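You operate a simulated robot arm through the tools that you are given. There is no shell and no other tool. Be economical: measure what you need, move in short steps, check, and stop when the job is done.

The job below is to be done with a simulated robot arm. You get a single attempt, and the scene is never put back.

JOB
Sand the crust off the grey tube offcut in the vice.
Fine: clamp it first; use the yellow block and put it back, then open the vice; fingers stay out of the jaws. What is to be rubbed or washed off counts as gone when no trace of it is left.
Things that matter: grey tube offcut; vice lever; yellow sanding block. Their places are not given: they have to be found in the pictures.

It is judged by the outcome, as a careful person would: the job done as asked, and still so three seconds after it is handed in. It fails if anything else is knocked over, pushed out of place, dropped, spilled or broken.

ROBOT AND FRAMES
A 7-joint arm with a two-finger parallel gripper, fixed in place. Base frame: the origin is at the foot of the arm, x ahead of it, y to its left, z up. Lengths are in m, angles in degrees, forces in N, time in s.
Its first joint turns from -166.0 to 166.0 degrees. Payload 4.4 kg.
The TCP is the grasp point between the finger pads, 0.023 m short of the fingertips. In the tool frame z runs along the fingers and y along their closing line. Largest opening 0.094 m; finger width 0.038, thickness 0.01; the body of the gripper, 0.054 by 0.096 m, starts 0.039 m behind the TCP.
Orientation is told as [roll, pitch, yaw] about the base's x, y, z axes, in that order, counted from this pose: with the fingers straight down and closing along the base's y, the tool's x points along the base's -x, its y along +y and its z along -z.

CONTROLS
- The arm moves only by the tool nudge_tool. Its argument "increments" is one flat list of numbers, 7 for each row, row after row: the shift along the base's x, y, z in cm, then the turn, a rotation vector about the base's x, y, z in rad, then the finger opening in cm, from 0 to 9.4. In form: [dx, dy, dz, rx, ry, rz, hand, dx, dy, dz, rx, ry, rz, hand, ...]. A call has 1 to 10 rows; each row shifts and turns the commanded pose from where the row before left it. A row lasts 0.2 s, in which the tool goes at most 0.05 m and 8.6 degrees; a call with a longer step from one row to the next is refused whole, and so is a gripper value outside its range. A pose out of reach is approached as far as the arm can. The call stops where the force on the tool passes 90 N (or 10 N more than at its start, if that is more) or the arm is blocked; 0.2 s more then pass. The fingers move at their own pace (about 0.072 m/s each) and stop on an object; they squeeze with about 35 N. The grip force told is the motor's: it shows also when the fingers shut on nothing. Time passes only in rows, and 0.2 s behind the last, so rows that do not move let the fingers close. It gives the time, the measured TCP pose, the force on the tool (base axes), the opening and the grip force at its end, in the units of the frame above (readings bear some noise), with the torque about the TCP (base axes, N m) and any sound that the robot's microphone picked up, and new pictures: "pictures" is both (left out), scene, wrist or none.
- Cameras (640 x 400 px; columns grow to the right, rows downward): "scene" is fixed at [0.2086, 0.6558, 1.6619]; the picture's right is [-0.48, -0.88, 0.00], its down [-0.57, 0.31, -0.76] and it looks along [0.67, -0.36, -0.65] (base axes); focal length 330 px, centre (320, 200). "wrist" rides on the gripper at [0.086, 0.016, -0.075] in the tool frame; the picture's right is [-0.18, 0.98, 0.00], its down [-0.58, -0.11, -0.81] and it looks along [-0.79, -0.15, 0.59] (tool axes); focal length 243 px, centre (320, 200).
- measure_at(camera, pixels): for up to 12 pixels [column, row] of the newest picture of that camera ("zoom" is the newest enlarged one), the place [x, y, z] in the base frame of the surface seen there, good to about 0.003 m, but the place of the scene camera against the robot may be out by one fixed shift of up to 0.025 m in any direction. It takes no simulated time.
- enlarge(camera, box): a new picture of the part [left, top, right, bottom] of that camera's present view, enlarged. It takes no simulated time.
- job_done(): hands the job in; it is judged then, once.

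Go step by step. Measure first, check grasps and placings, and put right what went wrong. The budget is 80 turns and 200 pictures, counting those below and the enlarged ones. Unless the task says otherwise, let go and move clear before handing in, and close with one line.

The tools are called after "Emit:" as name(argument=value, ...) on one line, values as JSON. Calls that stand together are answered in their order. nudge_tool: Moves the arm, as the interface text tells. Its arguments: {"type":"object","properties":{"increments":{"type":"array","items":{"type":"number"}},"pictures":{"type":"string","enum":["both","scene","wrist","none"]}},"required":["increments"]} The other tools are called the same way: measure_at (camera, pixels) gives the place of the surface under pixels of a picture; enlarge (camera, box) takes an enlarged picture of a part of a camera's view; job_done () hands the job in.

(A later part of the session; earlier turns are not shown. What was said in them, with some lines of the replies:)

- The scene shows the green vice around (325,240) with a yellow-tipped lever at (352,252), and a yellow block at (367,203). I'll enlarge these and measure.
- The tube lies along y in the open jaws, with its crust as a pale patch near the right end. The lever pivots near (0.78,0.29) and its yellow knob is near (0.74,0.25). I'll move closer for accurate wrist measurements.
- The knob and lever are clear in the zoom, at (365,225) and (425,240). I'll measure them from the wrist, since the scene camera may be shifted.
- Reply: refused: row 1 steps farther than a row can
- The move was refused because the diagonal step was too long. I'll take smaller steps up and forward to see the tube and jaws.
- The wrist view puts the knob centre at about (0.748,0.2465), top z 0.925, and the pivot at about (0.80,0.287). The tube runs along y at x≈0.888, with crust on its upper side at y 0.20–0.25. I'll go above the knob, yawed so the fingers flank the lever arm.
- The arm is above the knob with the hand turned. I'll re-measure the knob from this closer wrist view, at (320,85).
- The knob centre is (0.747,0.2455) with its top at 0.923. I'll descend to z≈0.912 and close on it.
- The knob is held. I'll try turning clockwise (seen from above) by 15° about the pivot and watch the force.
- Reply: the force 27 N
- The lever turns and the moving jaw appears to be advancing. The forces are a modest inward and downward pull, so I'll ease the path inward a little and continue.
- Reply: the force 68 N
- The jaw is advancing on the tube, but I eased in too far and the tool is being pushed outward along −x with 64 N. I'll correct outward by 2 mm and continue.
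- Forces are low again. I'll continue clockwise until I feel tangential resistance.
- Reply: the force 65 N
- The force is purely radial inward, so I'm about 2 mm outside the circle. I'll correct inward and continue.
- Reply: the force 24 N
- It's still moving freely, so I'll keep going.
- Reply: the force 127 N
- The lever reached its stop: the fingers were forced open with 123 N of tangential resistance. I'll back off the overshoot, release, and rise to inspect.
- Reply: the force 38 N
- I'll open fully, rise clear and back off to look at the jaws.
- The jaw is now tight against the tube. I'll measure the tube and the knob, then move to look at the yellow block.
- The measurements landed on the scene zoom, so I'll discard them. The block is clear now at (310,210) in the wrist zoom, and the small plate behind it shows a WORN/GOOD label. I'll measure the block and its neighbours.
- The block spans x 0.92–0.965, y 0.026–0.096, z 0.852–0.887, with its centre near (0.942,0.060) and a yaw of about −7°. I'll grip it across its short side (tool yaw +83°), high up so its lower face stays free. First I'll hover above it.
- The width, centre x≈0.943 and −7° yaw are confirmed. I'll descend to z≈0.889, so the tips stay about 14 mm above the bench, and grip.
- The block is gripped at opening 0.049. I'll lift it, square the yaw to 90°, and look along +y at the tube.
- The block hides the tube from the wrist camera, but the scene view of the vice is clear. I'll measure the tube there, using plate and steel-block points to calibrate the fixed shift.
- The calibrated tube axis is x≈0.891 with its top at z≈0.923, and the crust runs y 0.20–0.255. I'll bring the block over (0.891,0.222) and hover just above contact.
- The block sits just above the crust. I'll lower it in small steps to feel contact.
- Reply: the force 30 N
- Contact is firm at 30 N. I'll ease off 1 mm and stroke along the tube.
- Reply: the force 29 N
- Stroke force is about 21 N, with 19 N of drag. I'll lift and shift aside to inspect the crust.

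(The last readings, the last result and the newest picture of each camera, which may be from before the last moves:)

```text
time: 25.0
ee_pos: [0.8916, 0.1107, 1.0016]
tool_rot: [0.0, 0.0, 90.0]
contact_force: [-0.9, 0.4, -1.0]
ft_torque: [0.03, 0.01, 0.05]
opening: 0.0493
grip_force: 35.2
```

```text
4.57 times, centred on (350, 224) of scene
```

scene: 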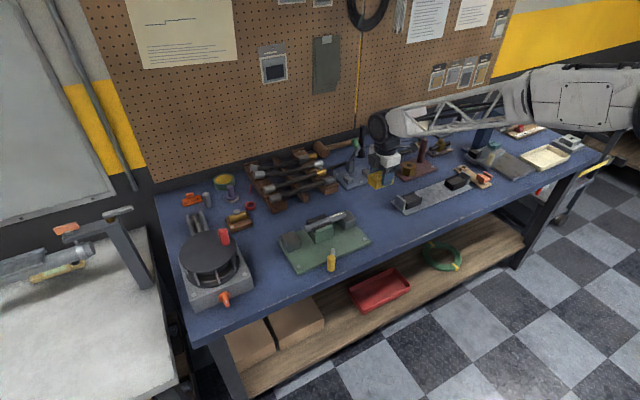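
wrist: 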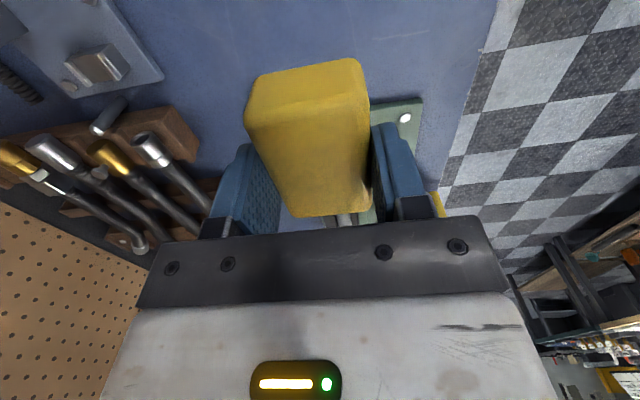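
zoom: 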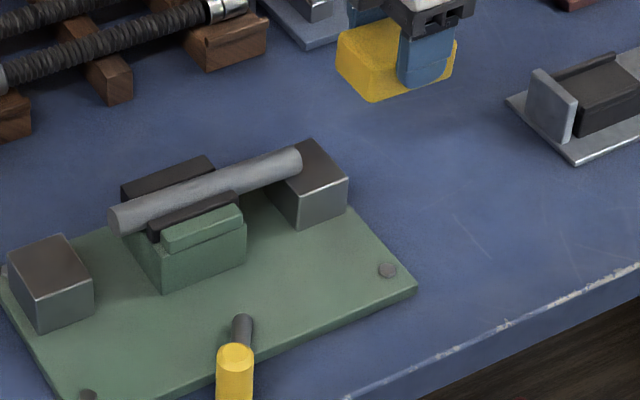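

From the scene view the crust looks gone. To check the far (+x) flank, I'll move the hand so the wrist camera looks down on the tube from the +x side.

Emit:
nudge_tool(increments=[0, 0, 4, 0, 0, 0, 3, 1.2, 4, 1.5, 0, 0, 0, 3, 1.2, 4, 0, 0, 0, 0, 3, 1.2, 4, 0, 0, 0, 0, 3, 1.2, 4, 0, 0, 0, 0, 3, 0, 1.5, 0, 0, 0, 0, 3, 0, 0, 0, 0, 0, 0, 3], pictures="wrist")

Emit:
enlarge(camera="wrist", box=[280, 0, 480, 125])

```text
time: 26.6
ee_pos: [0.9386, 0.2882, 1.0551]
tool_rot: [0.0, 0.1, 90.0]
contact_force: [0.3, 0.0, -0.6]
ft_torque: [0.03, -0.02, -0.04]
opening: 0.0492
grip_force: 35.3
```

wrist: 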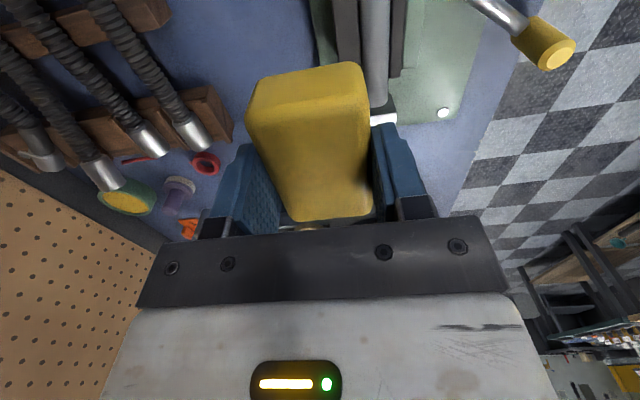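

```text
3.20 times, centred on (380, 62) of wrist
```

zoom: 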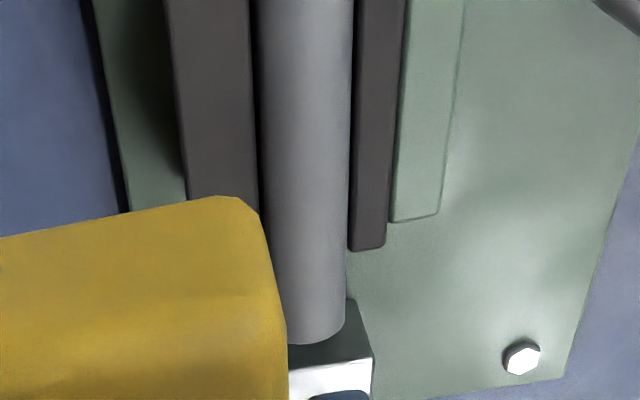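

This shows the tube's other end (y≈0.336), so I'm too far along +y. I'll shift back 10 cm to see the crust end.

Emit:
nudge_tool(increments=[0, -4, 0.5, 0, 0, 0, 3, 0, -4, 0.5, 0, 0, 0, 3, 0.5, -3, 0.5, 0, 0, 0, 3, 0, 0, 0, 0, 0, 0, 3], pictures="wrist")

Emit:
enlarge(camera="wrist", box=[320, 0, 480, 100])

```text
time: 27.6
ee_pos: [0.9435, 0.1788, 1.0704]
tool_rot: [0.0, 0.0, 89.9]
contact_force: [-0.5, 0.1, -1.3]
ft_torque: [0.03, 0.01, -0.03]
opening: 0.0491
grip_force: 35.0
```

wrist: 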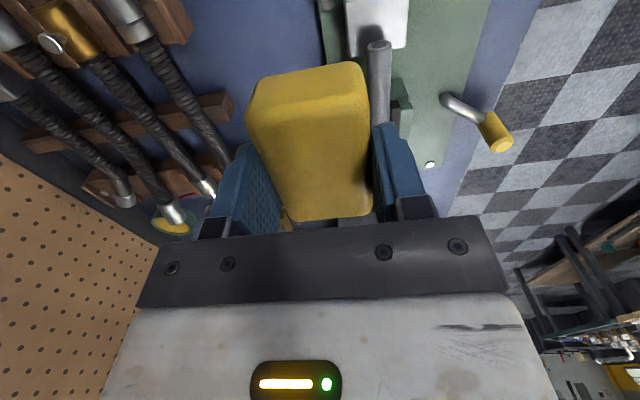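

```text
4.00 times, centred on (400, 50) of wrist
```

zoom: 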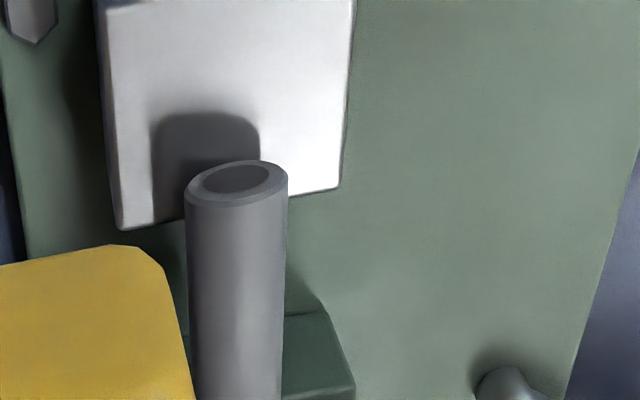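

The crust end of the tube, at (235,280) in the zoom, is clean on the top and far flank. I'll take the block back to its original spot at (0.9414,0.0602), yaw 83°.

Emit:
nudge_tool(increments=[0, -4, 0, 0, 0, -0.06, 3, -0.2, -4, 0, 0, 0, -0.06, 3, 0, -3.86, 0, 0, 0, 0, 3, 0, 0, -4, 0, 0, 0, 3, 0, 0, -4, 0, 0, 0, 3, 0, 0, -4, 0, 0, 0, 3, 0, 0, -4, 0, 0, 0, 3, 0, 0, -1, 0, 0, 0, 3, 0, 0, 0, 0, 0, 0, 3], pictures="wrist")

Emit:
enlarge(camera="scene", box=[320, 160, 440, 235])

```text
time: 29.6
ee_pos: [0.9418, 0.0583, 0.9011]
tool_rot: [0.0, 0.1, 83.1]
contact_force: [-0.4, -0.2, -0.7]
ft_torque: [0.03, -0.02, -0.02]
opening: 0.0495
grip_force: 34.8
```

wrist: 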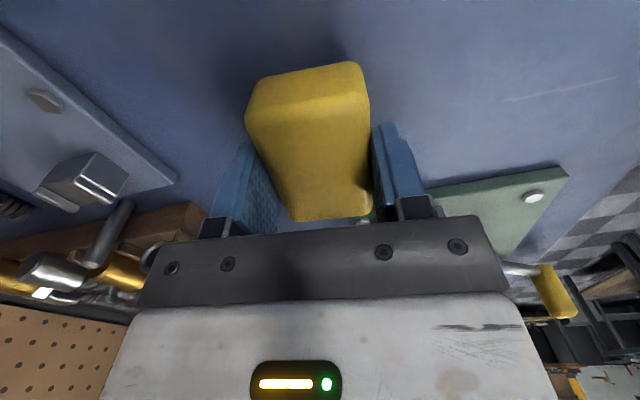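

```text
5.33 times, centred on (380, 198) of scene
```

zoom: 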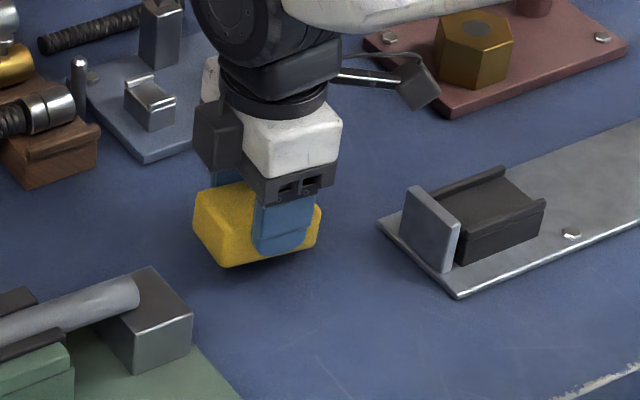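

The block is about 12 mm above its spot. I'll make a small y correction and lower gently until it touches.

Emit:
nudge_tool(increments=[0, 0.2, -0.4, 0, 0, 0, 3, 0, 0, -0.4, 0, 0, 0, 3, 0, 0, -0.2, 0, 0, 0, 3, 0, 0, -0.15, 0, 0, 0, 3, 0, 0, 0, 0, 0, 0, 3], pictures="none")

```text
time: 30.8
ee_pos: [0.9423, 0.0616, 0.8881]
tool_rot: [0.0, 0.1, 83.1]
contact_force: [-0.8, -0.2, -0.9]
ft_torque: [0.01, 0.01, 0.02]
opening: 0.0494
grip_force: 35.1
```

Emit:
nudge_tool(increments=[0, 0, -0.15, 0, 0, 0, 3, 0, 0, 0, 0, 0, 0, 3], pictures="none")

```text
time: 31.4
ee_pos: [0.9426, 0.0613, 0.8884]
tool_rot: [-0.1, 0.0, 83.2]
contact_force: [-6.0, 1.9, 11.9]
ft_torque: [-0.43, 0.42, -0.2]
opening: 0.0493
grip_force: 34.9
```

The block is touching the bench with 12 N. I'll release and rise.

Emit:
nudge_tool(increments=[0, 0, 0, 0, 0, 0, 6.5, 0, 0, 0, 0, 0, 0, 8, 0, 0, 3, 0, 0, 0, 8, 0, 0, 4, 0, 0, 0, 8, 0, 0, 4, 0, 0, 0, 8, -2, 0, 3, 0, 0, 0, 8], pictures="wrist")

Emit:
enlarge(camera="scene", box=[280, 160, 440, 260])

```text
time: 32.8
ee_pos: [0.923, 0.0631, 1.0265]
tool_rot: [0.0, 0.0, 83.1]
contact_force: [0.9, 0.5, -1.8]
ft_torque: [0.0, 0.01, -0.01]
opening: 0.0799
grip_force: 0.0
```

wrist: 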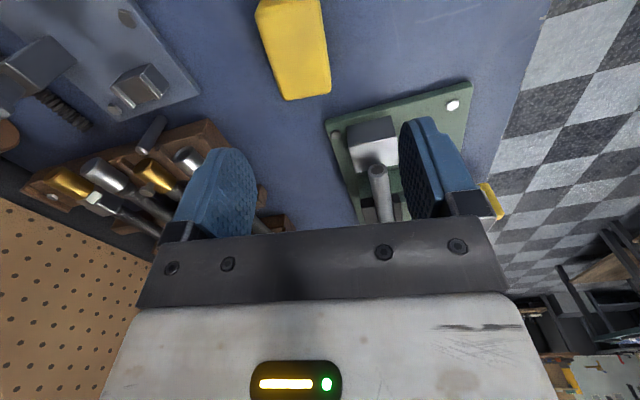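

```text
4.00 times, centred on (360, 210) of scene
```

zoom: 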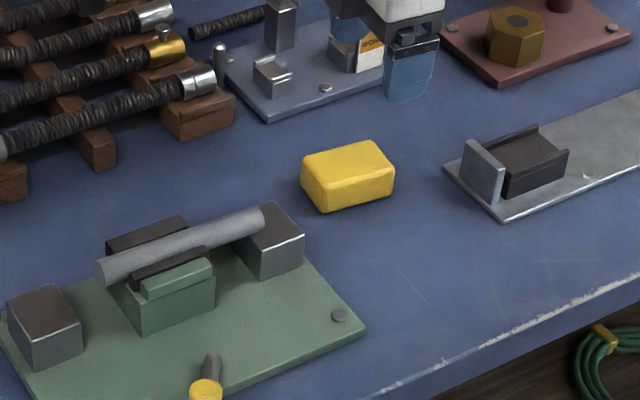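

The block is back in place. Next I'll swing back towards the lever, turning the hand for the knob.

Emit:
nudge_tool(increments=[-1, 0, 4, 0, 0, -0.14, 8, -2, 2.5, 2, 0, 0, -0.145, 8, -2, 3, 2, 0, 0, -0.145, 8, -2, 3, 1, 0, 0, -0.145, 8, -2, 3, 1, 0, 0, -0.145, 8, -2, 3, 1, 0, 0, -0.145, 8, -2, 3, 0, 0, 0, -0.145, 8, -2, 3, 0, 0, 0, -0.145, 8, -2, 2, 0, 0, 0, -0.145, 8, -2, 2, 0, 0, 0, -0.145, 8], pictures="none")

Emit:
nudge_tool(increments=[-1, 0.8, -1, 0, 0, -0.145, 6, 0, 0.5, -2, 0, 0, -0.145, 6, 0, 0, -2, 0, 0, -0.145, 6, 0, 0, -2, 0, 0, -0.145, 6, 0, 0, -2, 0, 0, 0, 6, 0, 0, 0, 0, 0, 0, 6], pictures="wrist")

Emit:
enlarge(camera="scene", box=[280, 180, 420, 280])

```text
time: 35.0
ee_pos: [0.7325, 0.3052, 1.1383]
tool_rot: [0.0, 0.0, 0.1]
contact_force: [-0.4, 0.1, -0.1]
ft_torque: [-0.03, -0.01, 0.01]
opening: 0.0803
grip_force: 0.0
```

```text
time: 36.4
ee_pos: [0.7236, 0.3183, 1.0489]
tool_rot: [0.0, -0.1, -33.0]
contact_force: [0.1, 0.0, 0.1]
ft_torque: [-0.02, -0.04, 0.02]
opening: 0.0602
grip_force: 0.0
```

wrist: 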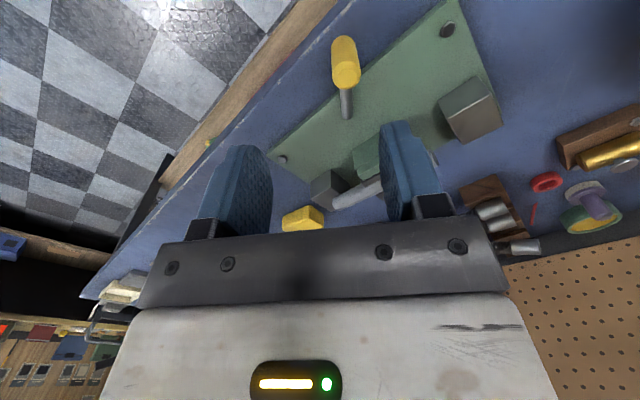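

```text
4.00 times, centred on (350, 230) of scene
```

zoom: 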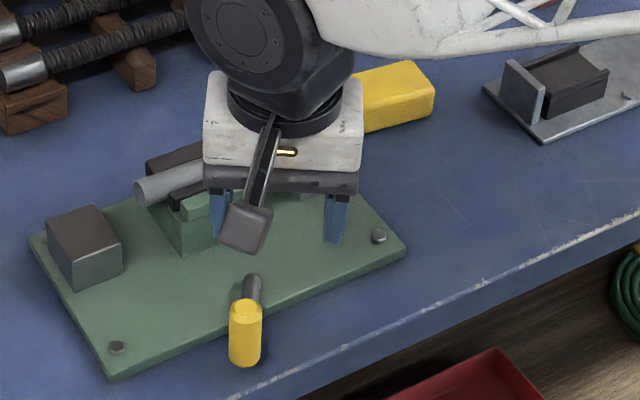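

The knob is at (346,75) in the wrist picture. I'll measure it and the lever arm.

Emit:
measure_at(camera="wrist", pixels=[[346, 77], [336, 77], [357, 77], [346, 68], [347, 85], [344, 45], [346, 100], [348, 115]])

```text
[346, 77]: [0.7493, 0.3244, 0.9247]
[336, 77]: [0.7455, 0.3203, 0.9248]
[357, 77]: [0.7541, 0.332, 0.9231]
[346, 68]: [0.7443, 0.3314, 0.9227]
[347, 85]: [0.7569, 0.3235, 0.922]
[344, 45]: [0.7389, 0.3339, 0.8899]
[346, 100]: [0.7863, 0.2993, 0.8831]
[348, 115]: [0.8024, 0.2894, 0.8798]
```

The knob centre is (0.750,0.3265). I'll go down over it and close.

Emit:
nudge_tool(increments=[1.35, 0.4, -1, 0, 0, -0.07, 6, 1.3, 0.4, -2, 0, 0, 0, 6, 0, 0, -4, 0, 0, 0, 6, 0, 0, -4, 0, 0, 0, 6, 0, 0, -2.8, 0, 0, 0, 6, 0, 0, 0, 0, 0, 0, 1, 0, 0, 0, 0, 0, 0, 1, 0, 0, 0, 0, 0, 0, 1], pictures="wrist")

```text
time: 38.2
ee_pos: [0.7492, 0.3267, 0.9104]
tool_rot: [0.1, -0.1, -37.0]
contact_force: [-3.5, -6.3, -0.4]
ft_torque: [-0.03, -0.04, -0.21]
opening: 0.024
grip_force: 45.5
```

wrist: 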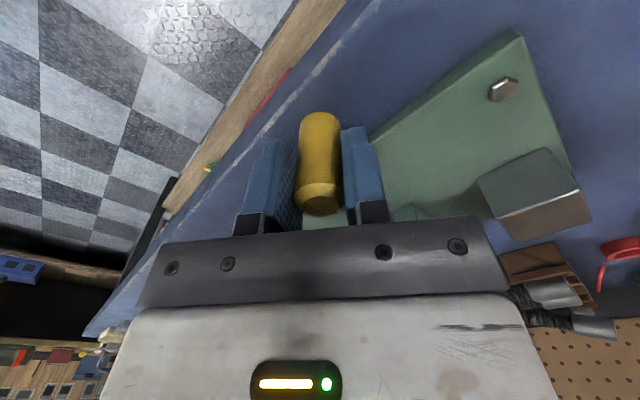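

The knob is held. Refitting the earlier contacts gives a pivot near (0.8075,0.2855) and a radius of 0.070. I'll turn counter-clockwise in stages.

Emit:
nudge_tool(increments=[-0.481, -0.78, 0, 0, 0, 0.131, 1, -0.375, -0.835, 0, 0, 0, 0.131, 1, -0.2625, -0.877, 0, 0, 0, 0.131, 1, 0, 0, 0, 0, 0, 0, 1], pictures="none")

```text
time: 39.2
ee_pos: [0.7366, 0.3011, 0.9104]
tool_rot: [-0.1, 0.1, -14.5]
contact_force: [-24.6, -4.5, 0.4]
ft_torque: [0.05, 0.37, -0.63]
opening: 0.0241
grip_force: 45.1
```

It's following well with a light radial force. I'll continue.

Emit:
nudge_tool(increments=[-0.2, -0.904, 0, 0, 0, 0.131, 1, -0.026, -0.915, 0, 0, 0, 0.131, 1, 0.093, -0.911, 0, 0, 0, 0.131, 1, 0, 0, 0, 0, 0, 0, 1], pictures="none")

Emit:
enlarge(camera="scene", box=[280, 180, 420, 280])

```text
time: 40.2
ee_pos: [0.7361, 0.2735, 0.9101]
tool_rot: [0.0, 0.0, 8.1]
contact_force: [1.6, -5.2, -22.9]
ft_torque: [-0.08, -0.22, -0.37]
opening: 0.0241
grip_force: 45.0
```

```text
4.00 times, centred on (350, 230) of scene
```

zoom: 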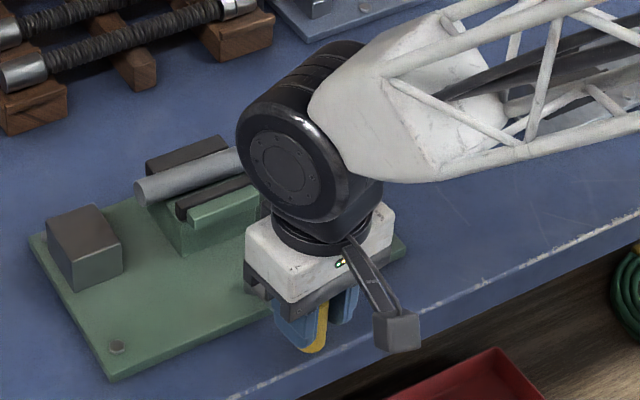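

The jaw is opening and the forces are low. I'll go on to the original open angle, carefully near the end.

Emit:
nudge_tool(increments=[0.22, -0.89, 0, 0, 0, 0.131, 1, 0.35, -0.856, 0, 0, 0, 0.131, 1, 0, 0, 0, 0, 0, 0, 1], pictures="none")

```text
time: 41.0
ee_pos: [0.7405, 0.2587, 0.9107]
tool_rot: [0.1, 0.1, 23.2]
contact_force: [-19.0, -6.4, -9.9]
ft_torque: [-0.58, -0.18, 0.08]
opening: 0.024
grip_force: 45.4
```

Emit:
nudge_tool(increments=[0.4, -0.82, 0, 0, 0, 0.131, 1, 0.22, -0.36, 0, 0, 0, 0.06, 1, 0, 0, 0, 0, 0, 0, 1], pictures="none")

Emit:
enlarge(camera="scene", box=[280, 180, 420, 280])

```text
time: 41.8
ee_pos: [0.7489, 0.245, 0.9097]
tool_rot: [-0.1, 0.0, 34.2]
contact_force: [-36.9, -27.4, 2.6]
ft_torque: [-0.26, 0.43, -0.07]
opening: 0.024
grip_force: 45.0
```

```text
4.00 times, centred on (350, 230) of scene
```

zoom: 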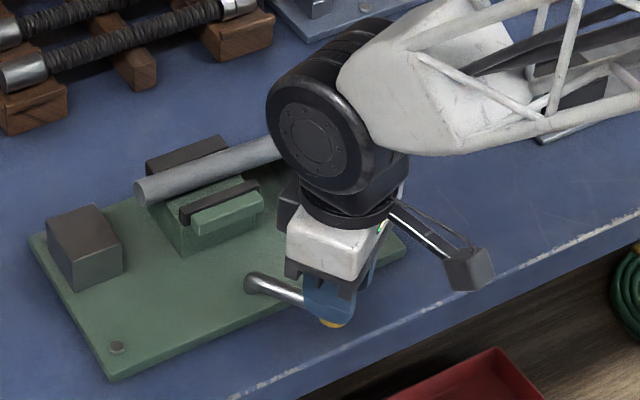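

The lever is back at its original open angle and the jaw gap has reopened. I'll ease the radial load, release, and rise clear.

Emit:
nudge_tool(increments=[-0.12, -0.09, 0, 0, 0, 0, 1, 0, 0, 0, 0, 0, 0, 5, 0, 0, 0, 0, 0, 0, 5, 0, 0, 3, 0, 0, 0, 5, 0, 0, 4, 0, 0, 0, 5, -2, 0, 4, 0, 0, -0.12, 5, -2, 0, 4, 0, 0, -0.12, 5, -2, 0, 4, 0, 0, -0.12, 5, -2, 0, 4, 0, 0, -0.12, 5, -1, 0, 4, 0, 0, -0.12, 9], pictures="both")

Emit:
enlarge(camera="scene", box=[280, 180, 420, 280])

Emit:
enlarge(camera="wrist", box=[240, 60, 480, 210])

```text
time: 44.0
ee_pos: [0.6592, 0.2412, 1.1799]
tool_rot: [-0.1, 0.1, -0.3]
contact_force: [0.6, -0.1, -0.6]
ft_torque: [0.01, 0.0, -0.04]
opening: 0.0901
grip_force: 0.0
```

scene: 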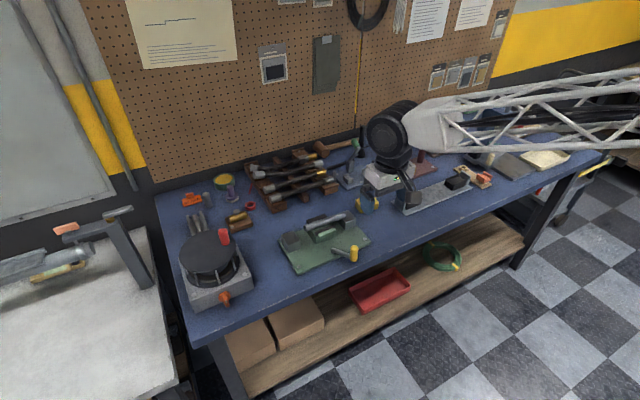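
wrist: 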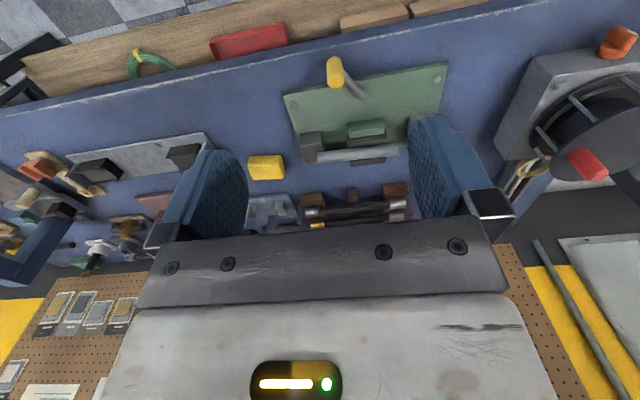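

```text
4.00 times, centred on (350, 230) of scene
```

zoom: 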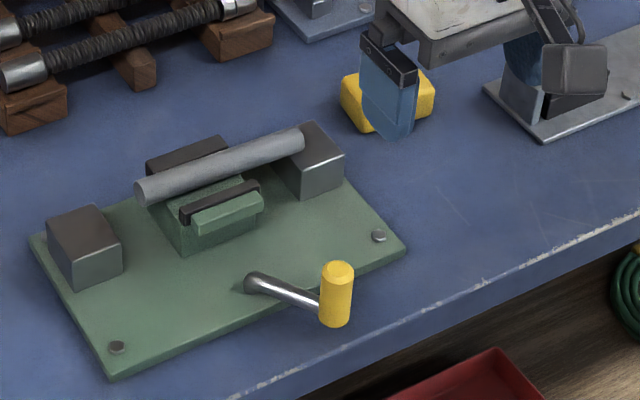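

```text
2.67 times, centred on (360, 135) of wrist
```

zoom: 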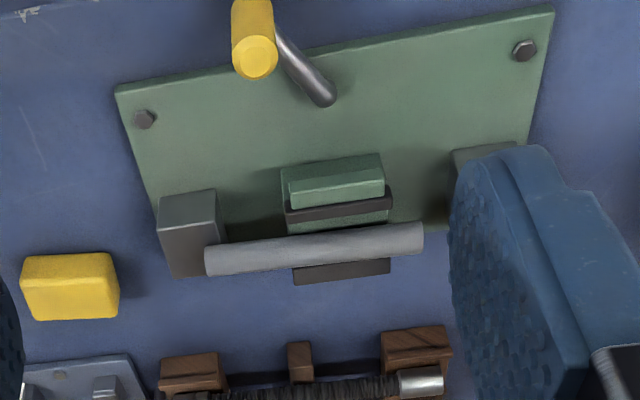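

The vice is open with the lever back, the tube is in place, and the block is back. I'll take one close look at the crust area before handing in.

Emit:
enlarge(camera="wrist", box=[305, 120, 415, 189])

Emit:
enlarge(camera="scene", box=[305, 200, 369, 240])

```text
5.80 times, centred on (360, 154) of wrist
```

zoom: 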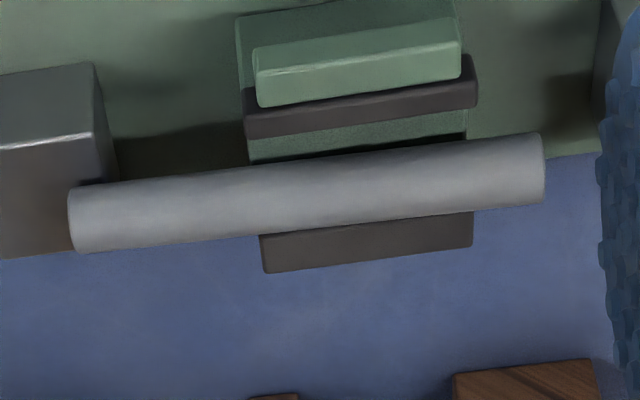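

```text
10.00 times, centred on (337, 220) of scene
```

zoom: 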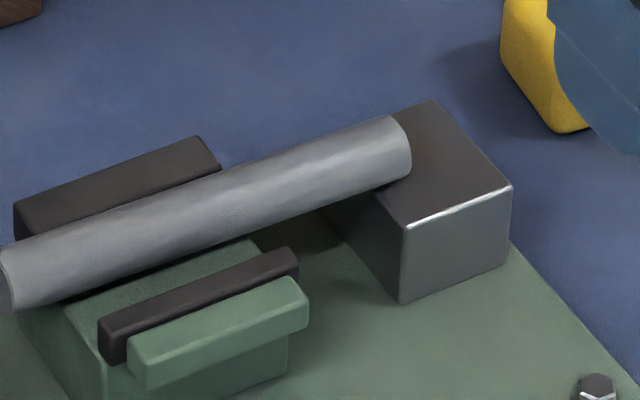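

No trace of crust shows in either view, and the arm is clear of everything, so I'm handing in.

Emit:
job_done()

```text
The job is handed in.
```

The crust is sanded off the clamped grey tube with no trace visible from either camera, the yellow block is back in its place, and the vice is open again with the fingers kept out of the jaws.
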